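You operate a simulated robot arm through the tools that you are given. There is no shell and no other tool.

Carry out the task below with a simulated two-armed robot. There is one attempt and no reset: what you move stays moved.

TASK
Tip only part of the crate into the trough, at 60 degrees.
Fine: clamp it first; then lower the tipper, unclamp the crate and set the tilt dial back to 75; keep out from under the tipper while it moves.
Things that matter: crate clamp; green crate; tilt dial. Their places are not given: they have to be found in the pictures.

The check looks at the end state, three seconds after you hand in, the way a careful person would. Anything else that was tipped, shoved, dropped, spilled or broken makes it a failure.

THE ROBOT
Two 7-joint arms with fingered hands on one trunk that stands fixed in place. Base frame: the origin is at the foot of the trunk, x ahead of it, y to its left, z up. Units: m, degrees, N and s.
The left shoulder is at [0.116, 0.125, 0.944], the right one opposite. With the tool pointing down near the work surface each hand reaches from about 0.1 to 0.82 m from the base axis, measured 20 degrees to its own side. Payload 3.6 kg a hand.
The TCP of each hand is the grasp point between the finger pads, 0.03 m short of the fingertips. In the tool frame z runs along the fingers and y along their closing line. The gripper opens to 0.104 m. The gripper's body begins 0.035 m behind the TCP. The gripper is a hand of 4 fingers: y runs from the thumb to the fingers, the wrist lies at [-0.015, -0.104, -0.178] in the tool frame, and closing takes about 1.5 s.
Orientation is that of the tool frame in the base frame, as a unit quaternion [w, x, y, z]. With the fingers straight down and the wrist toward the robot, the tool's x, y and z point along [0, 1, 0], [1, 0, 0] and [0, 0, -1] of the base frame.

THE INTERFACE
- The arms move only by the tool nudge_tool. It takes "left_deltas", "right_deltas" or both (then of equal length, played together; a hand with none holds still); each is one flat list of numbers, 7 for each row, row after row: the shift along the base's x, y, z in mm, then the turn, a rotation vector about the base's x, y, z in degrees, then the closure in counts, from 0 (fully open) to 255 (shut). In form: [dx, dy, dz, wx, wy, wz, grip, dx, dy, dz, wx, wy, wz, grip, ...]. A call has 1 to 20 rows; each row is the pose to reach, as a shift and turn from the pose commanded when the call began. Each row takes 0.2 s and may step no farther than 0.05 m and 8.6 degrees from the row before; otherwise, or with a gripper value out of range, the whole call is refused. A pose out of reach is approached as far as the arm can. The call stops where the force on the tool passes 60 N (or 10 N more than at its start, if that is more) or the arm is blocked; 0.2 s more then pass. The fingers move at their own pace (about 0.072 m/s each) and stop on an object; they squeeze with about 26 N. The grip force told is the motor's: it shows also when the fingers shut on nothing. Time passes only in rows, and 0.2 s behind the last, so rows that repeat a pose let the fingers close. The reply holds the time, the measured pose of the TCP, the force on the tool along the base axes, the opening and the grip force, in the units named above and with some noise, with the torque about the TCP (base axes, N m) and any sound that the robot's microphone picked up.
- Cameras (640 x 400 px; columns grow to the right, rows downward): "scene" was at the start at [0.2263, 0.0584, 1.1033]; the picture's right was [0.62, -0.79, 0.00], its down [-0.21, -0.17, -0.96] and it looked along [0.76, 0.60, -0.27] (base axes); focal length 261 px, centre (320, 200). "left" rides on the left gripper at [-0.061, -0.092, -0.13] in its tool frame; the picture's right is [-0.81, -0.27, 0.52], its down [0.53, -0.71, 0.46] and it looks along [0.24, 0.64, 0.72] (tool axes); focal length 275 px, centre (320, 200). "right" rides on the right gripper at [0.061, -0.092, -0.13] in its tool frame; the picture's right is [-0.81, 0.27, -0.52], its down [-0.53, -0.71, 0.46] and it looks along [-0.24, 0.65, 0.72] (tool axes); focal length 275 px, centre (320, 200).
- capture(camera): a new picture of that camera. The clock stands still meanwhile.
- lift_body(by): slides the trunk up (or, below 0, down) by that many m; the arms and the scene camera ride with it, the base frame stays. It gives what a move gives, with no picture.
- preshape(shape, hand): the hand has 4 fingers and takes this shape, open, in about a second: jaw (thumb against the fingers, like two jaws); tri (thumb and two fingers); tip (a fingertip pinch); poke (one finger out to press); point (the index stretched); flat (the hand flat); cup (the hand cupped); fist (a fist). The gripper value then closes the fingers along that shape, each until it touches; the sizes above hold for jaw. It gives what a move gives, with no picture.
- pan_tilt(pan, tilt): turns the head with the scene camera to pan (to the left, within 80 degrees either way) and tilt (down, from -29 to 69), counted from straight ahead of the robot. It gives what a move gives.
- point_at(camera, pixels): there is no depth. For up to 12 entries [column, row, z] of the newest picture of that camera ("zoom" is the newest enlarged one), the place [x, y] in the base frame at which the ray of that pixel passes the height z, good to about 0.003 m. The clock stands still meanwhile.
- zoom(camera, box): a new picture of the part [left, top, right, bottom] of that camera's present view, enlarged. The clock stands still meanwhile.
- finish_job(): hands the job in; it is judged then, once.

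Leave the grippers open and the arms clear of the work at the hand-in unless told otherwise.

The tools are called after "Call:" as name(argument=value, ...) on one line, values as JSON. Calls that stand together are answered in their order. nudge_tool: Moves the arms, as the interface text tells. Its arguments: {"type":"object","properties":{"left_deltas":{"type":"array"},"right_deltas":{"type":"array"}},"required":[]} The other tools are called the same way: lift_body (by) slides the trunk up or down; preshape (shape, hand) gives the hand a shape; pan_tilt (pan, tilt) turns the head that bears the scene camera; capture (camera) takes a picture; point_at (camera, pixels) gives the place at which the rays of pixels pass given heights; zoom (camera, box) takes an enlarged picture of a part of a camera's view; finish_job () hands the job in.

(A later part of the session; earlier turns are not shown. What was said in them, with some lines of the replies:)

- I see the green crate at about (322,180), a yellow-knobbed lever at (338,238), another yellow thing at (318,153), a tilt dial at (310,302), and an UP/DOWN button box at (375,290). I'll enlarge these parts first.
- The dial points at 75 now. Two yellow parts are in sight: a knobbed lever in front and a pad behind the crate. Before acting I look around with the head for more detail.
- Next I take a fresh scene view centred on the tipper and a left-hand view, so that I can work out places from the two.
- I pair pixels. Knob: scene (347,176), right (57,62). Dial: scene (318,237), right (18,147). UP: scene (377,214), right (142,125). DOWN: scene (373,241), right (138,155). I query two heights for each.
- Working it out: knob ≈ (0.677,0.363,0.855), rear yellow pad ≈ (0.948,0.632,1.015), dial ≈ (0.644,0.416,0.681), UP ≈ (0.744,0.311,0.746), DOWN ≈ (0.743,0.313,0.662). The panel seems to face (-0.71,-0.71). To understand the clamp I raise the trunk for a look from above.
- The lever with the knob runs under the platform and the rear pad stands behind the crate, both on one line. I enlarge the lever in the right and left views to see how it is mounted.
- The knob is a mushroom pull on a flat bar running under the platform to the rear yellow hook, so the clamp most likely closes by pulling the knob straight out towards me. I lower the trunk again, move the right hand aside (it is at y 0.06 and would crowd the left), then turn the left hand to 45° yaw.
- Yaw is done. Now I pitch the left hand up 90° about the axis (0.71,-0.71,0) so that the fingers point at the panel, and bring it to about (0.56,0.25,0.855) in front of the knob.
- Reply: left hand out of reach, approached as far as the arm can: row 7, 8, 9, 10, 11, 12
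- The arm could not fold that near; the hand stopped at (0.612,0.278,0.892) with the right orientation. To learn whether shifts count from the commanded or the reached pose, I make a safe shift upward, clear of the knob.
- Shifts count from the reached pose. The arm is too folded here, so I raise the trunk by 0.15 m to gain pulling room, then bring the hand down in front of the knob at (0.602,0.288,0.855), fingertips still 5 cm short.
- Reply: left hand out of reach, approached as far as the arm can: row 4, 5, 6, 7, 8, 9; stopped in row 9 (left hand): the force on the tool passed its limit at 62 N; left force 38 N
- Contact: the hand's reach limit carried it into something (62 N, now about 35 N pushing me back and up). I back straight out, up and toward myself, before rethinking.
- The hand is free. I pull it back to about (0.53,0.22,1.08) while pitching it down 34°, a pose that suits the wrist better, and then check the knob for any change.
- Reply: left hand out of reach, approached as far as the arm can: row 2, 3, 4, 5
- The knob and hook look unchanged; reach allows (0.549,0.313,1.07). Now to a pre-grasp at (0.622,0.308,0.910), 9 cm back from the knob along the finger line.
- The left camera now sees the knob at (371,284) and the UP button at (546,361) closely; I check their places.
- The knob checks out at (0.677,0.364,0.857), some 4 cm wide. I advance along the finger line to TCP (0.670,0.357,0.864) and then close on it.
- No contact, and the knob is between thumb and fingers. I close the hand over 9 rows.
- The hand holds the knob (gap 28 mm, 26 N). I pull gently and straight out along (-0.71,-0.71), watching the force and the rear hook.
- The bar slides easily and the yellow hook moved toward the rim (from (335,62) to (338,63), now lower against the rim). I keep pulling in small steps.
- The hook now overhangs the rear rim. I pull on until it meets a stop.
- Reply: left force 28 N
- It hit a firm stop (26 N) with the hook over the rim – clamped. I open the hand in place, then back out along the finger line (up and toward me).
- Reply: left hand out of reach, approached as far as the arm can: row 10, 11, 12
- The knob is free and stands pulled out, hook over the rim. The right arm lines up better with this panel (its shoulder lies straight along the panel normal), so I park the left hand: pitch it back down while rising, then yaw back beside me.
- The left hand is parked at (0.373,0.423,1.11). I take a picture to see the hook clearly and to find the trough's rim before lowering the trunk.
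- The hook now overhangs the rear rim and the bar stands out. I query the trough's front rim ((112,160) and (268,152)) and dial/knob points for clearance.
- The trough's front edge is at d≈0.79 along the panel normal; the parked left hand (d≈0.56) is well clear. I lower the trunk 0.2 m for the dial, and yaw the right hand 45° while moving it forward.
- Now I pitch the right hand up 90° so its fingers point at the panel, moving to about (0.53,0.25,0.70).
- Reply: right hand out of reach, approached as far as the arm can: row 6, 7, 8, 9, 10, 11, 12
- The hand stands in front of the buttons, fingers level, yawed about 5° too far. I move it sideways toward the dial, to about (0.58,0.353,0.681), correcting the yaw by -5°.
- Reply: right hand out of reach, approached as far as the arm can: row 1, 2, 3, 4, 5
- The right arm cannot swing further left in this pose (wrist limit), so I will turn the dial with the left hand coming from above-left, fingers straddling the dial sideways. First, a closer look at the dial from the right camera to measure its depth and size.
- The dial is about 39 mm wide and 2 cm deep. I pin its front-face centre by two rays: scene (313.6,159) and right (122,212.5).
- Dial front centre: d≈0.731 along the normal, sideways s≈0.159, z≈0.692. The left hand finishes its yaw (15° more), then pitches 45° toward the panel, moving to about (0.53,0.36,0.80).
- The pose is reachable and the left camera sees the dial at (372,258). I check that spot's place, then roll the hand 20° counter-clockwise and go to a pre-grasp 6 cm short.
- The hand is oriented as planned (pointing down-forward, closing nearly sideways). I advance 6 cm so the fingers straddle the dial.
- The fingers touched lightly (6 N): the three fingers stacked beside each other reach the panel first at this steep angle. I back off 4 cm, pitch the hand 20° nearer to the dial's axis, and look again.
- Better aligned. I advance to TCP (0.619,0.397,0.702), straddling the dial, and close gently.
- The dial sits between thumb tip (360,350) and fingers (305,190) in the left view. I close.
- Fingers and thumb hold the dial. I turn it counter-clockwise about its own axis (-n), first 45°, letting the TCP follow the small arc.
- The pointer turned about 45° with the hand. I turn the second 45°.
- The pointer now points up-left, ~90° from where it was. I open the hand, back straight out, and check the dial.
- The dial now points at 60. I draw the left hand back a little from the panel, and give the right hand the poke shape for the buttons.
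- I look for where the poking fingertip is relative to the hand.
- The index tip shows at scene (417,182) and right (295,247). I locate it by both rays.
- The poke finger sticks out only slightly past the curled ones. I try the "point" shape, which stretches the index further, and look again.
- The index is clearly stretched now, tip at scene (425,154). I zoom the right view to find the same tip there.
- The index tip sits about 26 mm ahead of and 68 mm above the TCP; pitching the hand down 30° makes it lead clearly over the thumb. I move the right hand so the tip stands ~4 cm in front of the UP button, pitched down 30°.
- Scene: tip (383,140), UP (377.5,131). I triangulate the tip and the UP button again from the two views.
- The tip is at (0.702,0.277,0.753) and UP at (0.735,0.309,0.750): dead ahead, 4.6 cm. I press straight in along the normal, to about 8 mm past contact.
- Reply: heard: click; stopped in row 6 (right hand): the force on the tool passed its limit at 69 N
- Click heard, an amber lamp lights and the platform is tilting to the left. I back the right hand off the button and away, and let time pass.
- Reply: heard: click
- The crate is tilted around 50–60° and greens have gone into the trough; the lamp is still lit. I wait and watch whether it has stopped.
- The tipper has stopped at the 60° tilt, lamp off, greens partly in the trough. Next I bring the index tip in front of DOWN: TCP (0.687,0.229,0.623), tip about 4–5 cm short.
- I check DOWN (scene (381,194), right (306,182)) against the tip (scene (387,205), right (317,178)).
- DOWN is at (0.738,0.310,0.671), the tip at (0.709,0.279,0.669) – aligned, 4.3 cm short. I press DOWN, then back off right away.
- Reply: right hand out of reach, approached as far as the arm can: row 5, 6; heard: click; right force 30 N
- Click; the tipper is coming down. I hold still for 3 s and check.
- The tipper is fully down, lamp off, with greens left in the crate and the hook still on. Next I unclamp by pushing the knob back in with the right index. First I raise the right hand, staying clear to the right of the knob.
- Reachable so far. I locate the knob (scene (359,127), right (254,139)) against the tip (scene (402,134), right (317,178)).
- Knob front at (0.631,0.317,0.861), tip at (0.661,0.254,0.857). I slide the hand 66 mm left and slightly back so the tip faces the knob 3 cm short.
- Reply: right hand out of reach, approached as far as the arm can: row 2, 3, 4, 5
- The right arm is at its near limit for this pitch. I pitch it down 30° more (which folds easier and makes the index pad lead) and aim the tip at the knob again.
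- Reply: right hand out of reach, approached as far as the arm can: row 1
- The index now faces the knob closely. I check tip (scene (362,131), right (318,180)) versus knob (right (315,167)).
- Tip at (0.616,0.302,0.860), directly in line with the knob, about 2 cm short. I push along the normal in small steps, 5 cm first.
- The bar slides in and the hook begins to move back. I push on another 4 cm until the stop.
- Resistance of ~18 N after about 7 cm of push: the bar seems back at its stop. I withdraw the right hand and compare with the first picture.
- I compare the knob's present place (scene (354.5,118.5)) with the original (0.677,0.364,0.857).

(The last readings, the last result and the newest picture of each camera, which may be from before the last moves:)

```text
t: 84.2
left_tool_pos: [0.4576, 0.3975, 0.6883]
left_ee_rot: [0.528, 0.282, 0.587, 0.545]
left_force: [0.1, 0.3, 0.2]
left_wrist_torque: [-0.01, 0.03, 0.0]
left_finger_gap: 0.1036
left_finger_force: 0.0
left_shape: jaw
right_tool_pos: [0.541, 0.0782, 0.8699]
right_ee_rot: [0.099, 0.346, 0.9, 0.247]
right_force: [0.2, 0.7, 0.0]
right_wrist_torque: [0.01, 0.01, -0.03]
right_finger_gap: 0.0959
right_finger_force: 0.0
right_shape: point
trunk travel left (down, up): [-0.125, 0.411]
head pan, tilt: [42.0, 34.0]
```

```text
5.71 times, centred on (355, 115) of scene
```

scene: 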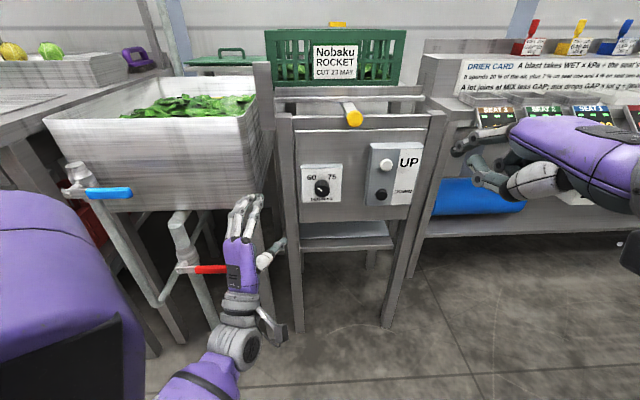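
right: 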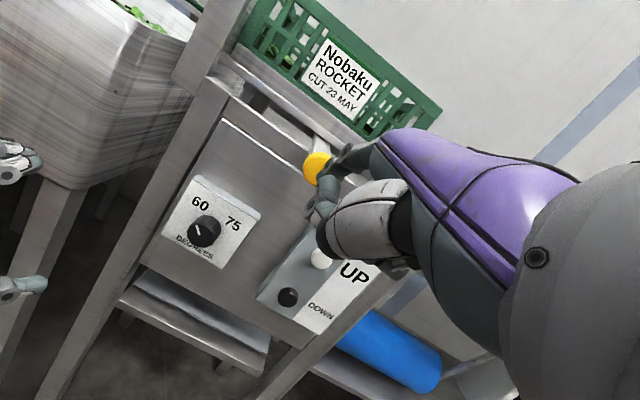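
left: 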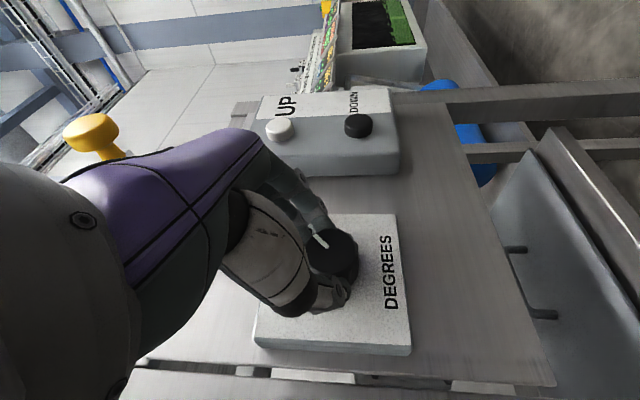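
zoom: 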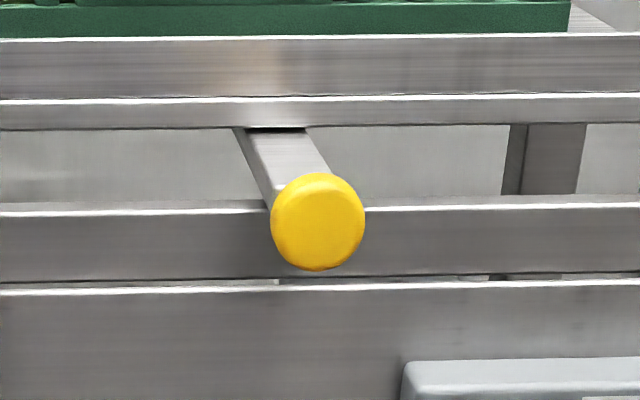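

The knob is back at its original place – unclamped. Now the dial back to 75: the left hand still has the turning pose, so I return it to a point short of the dial and then to the grip spot (0.6146,0.4011,0.6876).

Call:
nudge_tool(left_deltas=[35, -8, 0, 0, 0, 0, 0, 70, -16, 0, 0, 0, 0, 0, 107, -24, 0, 0, 0, 0, 0, 123, -15, 0, 0, 0, 0, 0, 140, -6, 0, 0, 0, 0, 0, 156.5, 3.6, -0.6, 0, 0, 0, 0, 156.5, 3.6, -0.6, 0, 0, 0, 0])

Call:
capture(camera="left")

Call:
zoom(camera="scene", box=[240, 120, 400, 260])

```text
t: 85.8
left_tool_pos: [0.6156, 0.4014, 0.6864]
left_ee_rot: [0.527, 0.282, 0.588, 0.545]
left_force: [0.3, -1.0, 0.5]
left_wrist_torque: [0.0, 0.01, 0.05]
left_finger_gap: 0.1038
left_finger_force: 0.0
left_shape: jaw
right_tool_pos: [0.5405, 0.0792, 0.8706]
right_ee_rot: [0.099, 0.346, 0.9, 0.248]
right_force: [0.0, 0.4, -0.1]
right_wrist_torque: [-0.01, -0.01, -0.01]
right_finger_gap: 0.096
right_finger_force: 0.1
right_shape: point
trunk travel left (down, up): [-0.125, 0.411]
head pan, tilt: [42.0, 34.0]
```

```text
taken
```

left: 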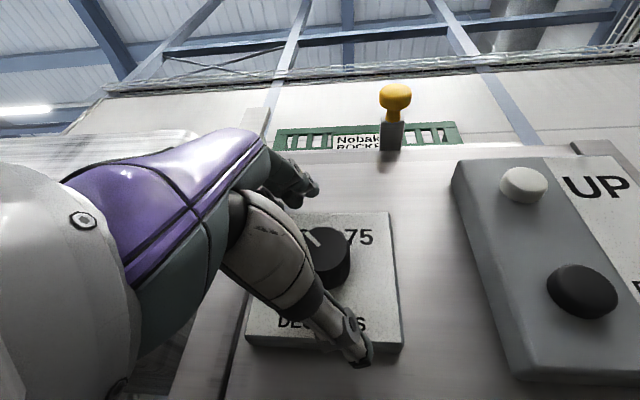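

```text
2.86 times, centred on (320, 190) of scene
```

zoom: 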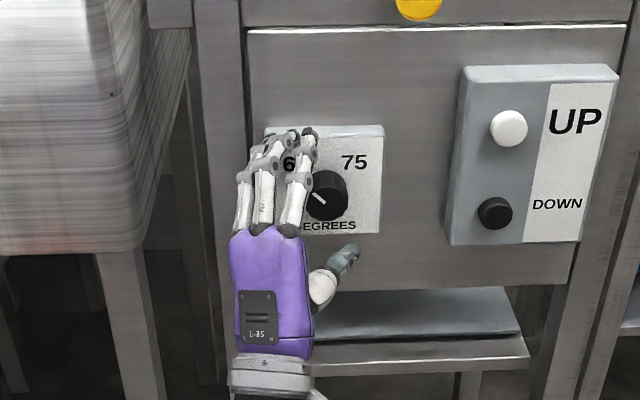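

Same spot as where I released it, no contact. I close on the dial.

Call:
nudge_tool(left_deltas=[0, 0, 0, 0, 0, 0, 80, 0, 0, 0, 0, 0, 0, 130, 0, 0, 0, 0, 0, 0, 180, 0, 0, 0, 0, 0, 0, 230, 0, 0, 0, 0, 0, 0, 255, 0, 0, 0, 0, 0, 0, 255, 0, 0, 0, 0, 0, 0, 255, 0, 0, 0, 0, 0, 0, 255])

Call:
capture(camera="left")

```text
t: 87.5
left_tool_pos: [0.6155, 0.4004, 0.6879]
left_ee_rot: [0.527, 0.283, 0.587, 0.545]
left_force: [-1.4, -11.2, 0.2]
left_wrist_torque: [0.32, -0.09, 0.05]
left_finger_gap: 0.0278
left_finger_force: 25.6
left_shape: jaw
right_tool_pos: [0.5403, 0.0775, 0.8708]
right_ee_rot: [0.098, 0.346, 0.9, 0.248]
right_force: [-0.4, 0.2, 0.8]
right_wrist_torque: [-0.05, 0.01, -0.04]
right_finger_gap: 0.0959
right_finger_force: 0.0
right_shape: point
trunk travel left (down, up): [-0.125, 0.411]
head pan, tilt: [42.0, 34.0]
```

```text
taken
```

left: 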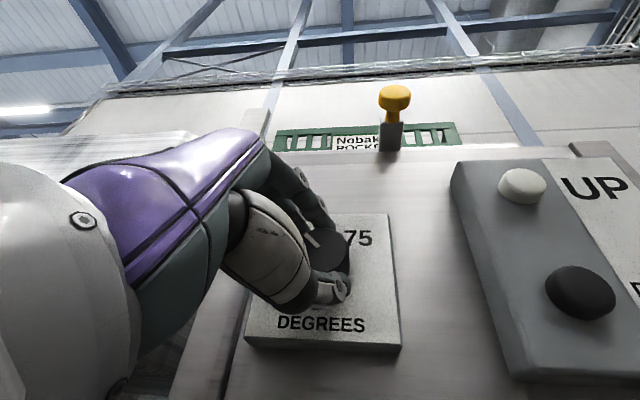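

The dial is held (gap 28 mm, same as before). I turn it 90° clockwise about its axis, along the reversed arc.

Call:
nudge_tool(left_deltas=[-0.2, 0.2, 1.4, 5.3, 5.3, 0, 255, -0.3, 0.3, 2.8, 10.6, 10.6, 0, 255, -0.3, 0.3, 4.2, 15.9, 15.9, 0, 255, -0.1, 0.1, 5.6, 21.2, 21.2, 0, 255, 0.2, -0.2, 6.9, 26.5, 26.5, 0, 255, 0.6, -0.6, 8.2, 31.8, 31.8, 0, 255, 1.2, -1.2, 9.4, 37.1, 37.1, 0, 255, 1.8, -1.8, 10.5, 42.4, 42.4, 0, 255, 2.5, -2.5, 11.5, 47.7, 47.7, 0, 255, 3.4, -3.4, 12.3, 53, 53, 0, 255, 4.3, -4.3, 12.9, 58.3, 58.3, 0, 255, 5.2, -5.2, 13.4, 63.6, 63.6, 0, 255, 5.2, -5.2, 13.4, 63.6, 63.6, 0, 255])

Call:
capture(camera="left")

Call:
capture(camera="scene")

```text
t: 90.3
left_tool_pos: [0.621, 0.3947, 0.6991]
left_ee_rot: [-0.063, 0.736, 0.407, 0.537]
left_force: [-3.5, 6.3, -12.9]
left_wrist_torque: [-0.01, 0.1, 0.04]
left_finger_gap: 0.0274
left_finger_force: 25.7
left_shape: jaw
right_tool_pos: [0.542, 0.0794, 0.8702]
right_ee_rot: [0.099, 0.345, 0.9, 0.246]
right_force: [0.7, 0.4, 0.1]
right_wrist_torque: [0.0, 0.01, 0.03]
right_finger_gap: 0.0963
right_finger_force: 0.0
right_shape: point
trunk travel left (down, up): [-0.125, 0.411]
head pan, tilt: [42.0, 34.0]
```

```text
taken
```

left: 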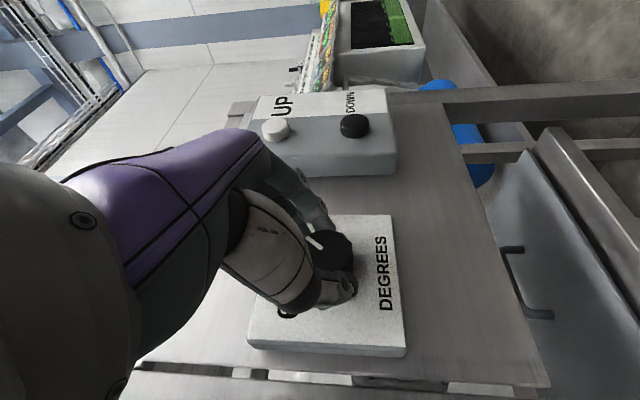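

```text
taken
```

scene: 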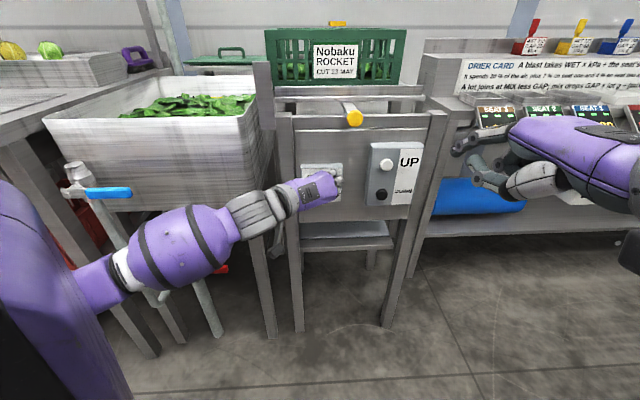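

The turn is done. I open the hand and back out along the finger line, then check the dial.

Call:
nudge_tool(left_deltas=[0, 0, 0, 0, 0, 0, 150, 0, 0, 0, 0, 0, 0, 60, 0, 0, 0, 0, 0, 0, 0, 0, 0, 0, 0, 0, 0, 0, 0, 0, 0, 0, 0, 0, 0, 0, 0, 0, 0, 0, 0, 0, -15, -11, 8, 0, 0, 0, 0, -30, -21, 16, 0, 0, 0, 0, -44, -32, 24, 0, 0, 0, 0, -70, -32, 40, 0, 0, 0, 0, -100, -20, 60, 0, 0, 0, 0, -130, 0, 90, 0, 0, 0, 0])

Call:
capture(camera="scene")

Call:
zoom(camera="scene", box=[280, 130, 440, 230])

```text
t: 93.0
left_tool_pos: [0.4896, 0.3936, 0.7907]
left_ee_rot: [-0.061, 0.736, 0.407, 0.538]
left_force: [0.3, 0.4, 0.3]
left_wrist_torque: [0.01, 0.03, -0.02]
left_finger_gap: 0.1035
left_finger_force: 0.0
left_shape: jaw
right_tool_pos: [0.5398, 0.0786, 0.8705]
right_ee_rot: [0.1, 0.346, 0.899, 0.248]
right_force: [0.5, 0.5, -0.3]
right_wrist_torque: [-0.03, -0.01, -0.01]
right_finger_gap: 0.0963
right_finger_force: 0.0
right_shape: point
trunk travel left (down, up): [-0.125, 0.411]
head pan, tilt: [42.0, 34.0]
```

```text
taken
```

scene: 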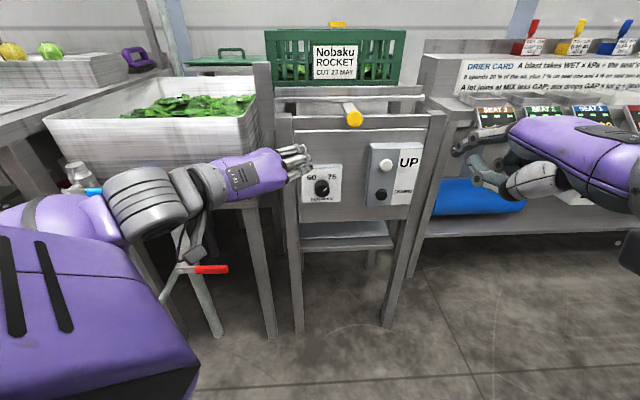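

```text
4.00 times, centred on (360, 180) of scene
```

zoom: 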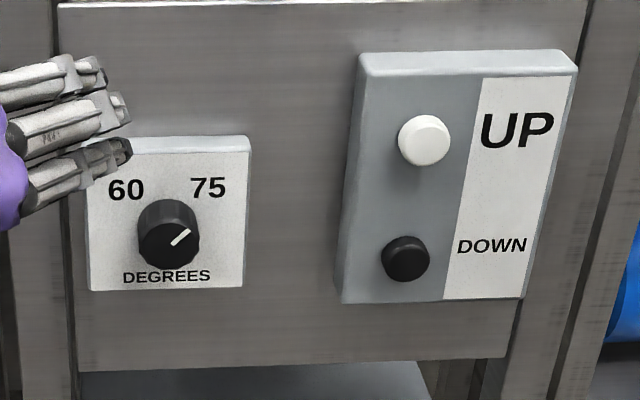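

The dial is back at 75. I draw both arms clear: the left back and up, the right back to my side, and reopen the right hand to jaw.

Call:
nudge_tool(left_deltas=[-15, 0, 25, 0, 0, 0, 0, -30, 0, 50, 0, 0, 0, 0, -45, 0, 80, 0, 0, 0, 0, -60, 0, 110, 0, 0, 0, 0, -80, 0, 140, 0, 0, 0, 0, -90, 0, 160, 0, 0, 0, 0], right_deltas=[-20, -30, 10, 0, 0, 0, 0, -40, -60, 20, 0, 0, 0, 0, -60, -95, 30, 0, 0, 0, 0, -80, -130, 40, 0, 0, 0, 0, -100, -170, 60, 0, 0, 0, 0, -120, -210, 80, 0, 0, 0, 0])

Call:
preshape(hand="right", shape="jaw")

Call:
lift_body(by=0.3)

Call:
capture(camera="scene")

```text
t: 94.3
left_tool_pos: [0.4056, 0.4061, 0.9599]
left_ee_rot: [-0.061, 0.737, 0.405, 0.538]
left_force: [0.1, 0.0, -0.4]
left_wrist_torque: [-0.01, 0.03, -0.02]
left_finger_gap: 0.1037
left_finger_force: 0.0
left_shape: jaw
left hand out of reach, approached as far as the arm can: row 1, 2, 3, 4, 5, 6
right_tool_pos: [0.4202, -0.1327, 0.9483]
right_ee_rot: [0.099, 0.345, 0.9, 0.246]
right_force: [0.4, 0.0, 1.1]
right_wrist_torque: [-0.03, 0.0, 0.01]
right_finger_gap: 0.096
right_finger_force: 0.1
right_shape: point
trunk travel left (down, up): [-0.125, 0.411]
head pan, tilt: [42.0, 34.0]
```

```text
t: 95.2
left_tool_pos: [0.4073, 0.4054, 0.9601]
left_ee_rot: [-0.061, 0.736, 0.407, 0.537]
left_force: [-1.1, 0.4, -0.5]
left_wrist_torque: [-0.03, -0.02, 0.02]
left_finger_gap: 0.1039
left_finger_force: 0.1
left_shape: jaw
right_tool_pos: [0.4216, -0.1323, 0.949]
right_ee_rot: [0.098, 0.345, 0.899, 0.249]
right_force: [1.1, 0.6, -0.2]
right_wrist_torque: [0.0, -0.02, 0.03]
right_finger_gap: 0.1038
right_finger_force: 0.0
right_shape: jaw
trunk travel left (down, up): [-0.125, 0.411]
head pan, tilt: [42.0, 34.0]
```

```text
t: 98.2
left_tool_pos: [0.4054, 0.4076, 1.2578]
left_ee_rot: [-0.062, 0.735, 0.408, 0.539]
left_force: [-0.5, -0.3, -0.6]
left_wrist_torque: [0.03, 0.01, 0.02]
left_finger_gap: 0.1036
left_finger_force: 0.0
left_shape: jaw
right_tool_pos: [0.4215, -0.1319, 1.2489]
right_ee_rot: [0.099, 0.347, 0.9, 0.246]
right_force: [-0.2, -0.1, 1.0]
right_wrist_torque: [0.01, -0.04, -0.04]
right_finger_gap: 0.1036
right_finger_force: 0.1
right_shape: jaw
trunk travel left (down, up): [-0.425, 0.111]
head pan, tilt: [42.0, 34.0]
```

```text
taken
```

scene: 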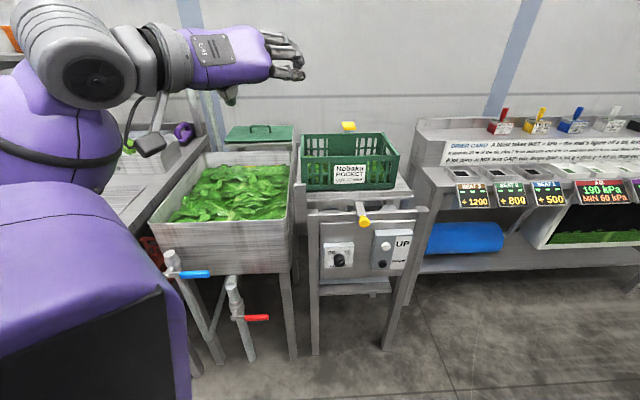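

I check the crate, hook, dial and surroundings closely.

Call:
zoom(camera="scene", box=[280, 100, 430, 220])

Call:
zoom(camera="scene", box=[300, 190, 440, 290])

Call:
zoom(camera="scene", box=[130, 110, 310, 260])

```text
3.33 times, centred on (355, 160) of scene
```

zoom: 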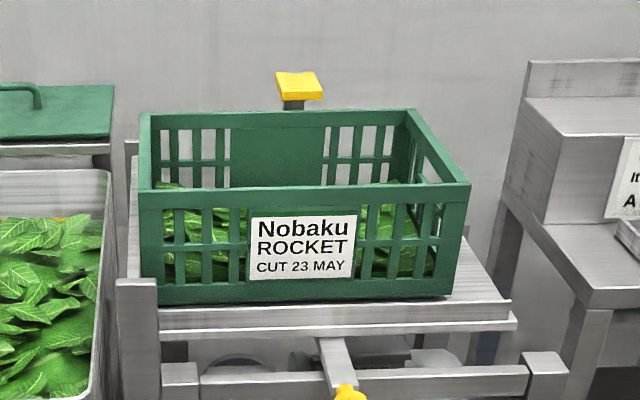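

```text
4.00 times, centred on (370, 240) of scene
```

zoom: 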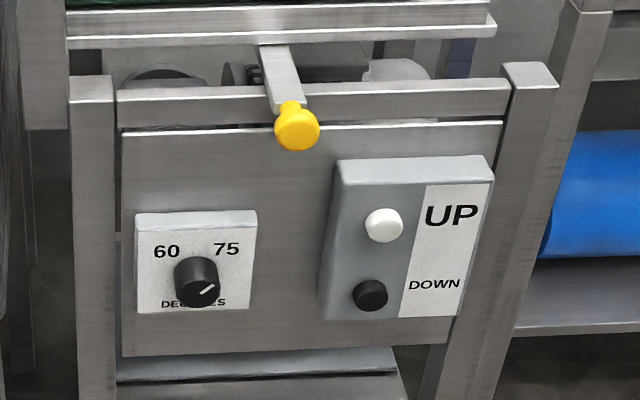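

```text
2.67 times, centred on (220, 185) of scene
```

zoom: 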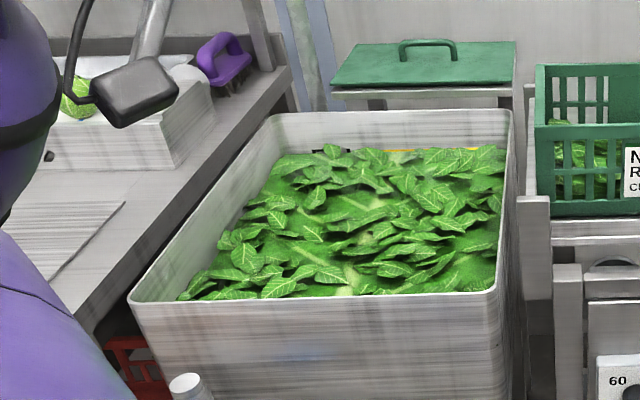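

Part of the rocket is in the trough and the rest is still in the crate. The tipper is down, the hook is back behind the rim, the dial is at 75, the lamp is off and nothing else has been disturbed. Both grippers are open and clear, so I hand in.

Call:
finish_job()

```text
The job is handed in.
```

I tipped part of the rocket into the trough at 60 degrees and left the rest in the green crate. The job is handed in, but I haven't seen the result of the check.

- **Clamp:** I pulled the yellow knob out until the hook sat over the crate's rear rim before tipping. After the tipper was down I pushed the knob back to its starting place.
- **Tipping:** With the dial at 60, I pressed UP and the tipper stopped by itself. I then pressed DOWN and waited until it was fully lowered. Both hands stayed in front of the panel while it moved.
- **Dial:** It is back at 75, checked in the last pictures.
- **Unplanned bump:** Early on, while reaching for the clamp knob, the left hand hit something at about 62 N, probably the knob. I backed off and saw no change to the knob, hook or crate.

The last pictures showed nothing spilled or knocked over, and both grippers were open and clear of the work.
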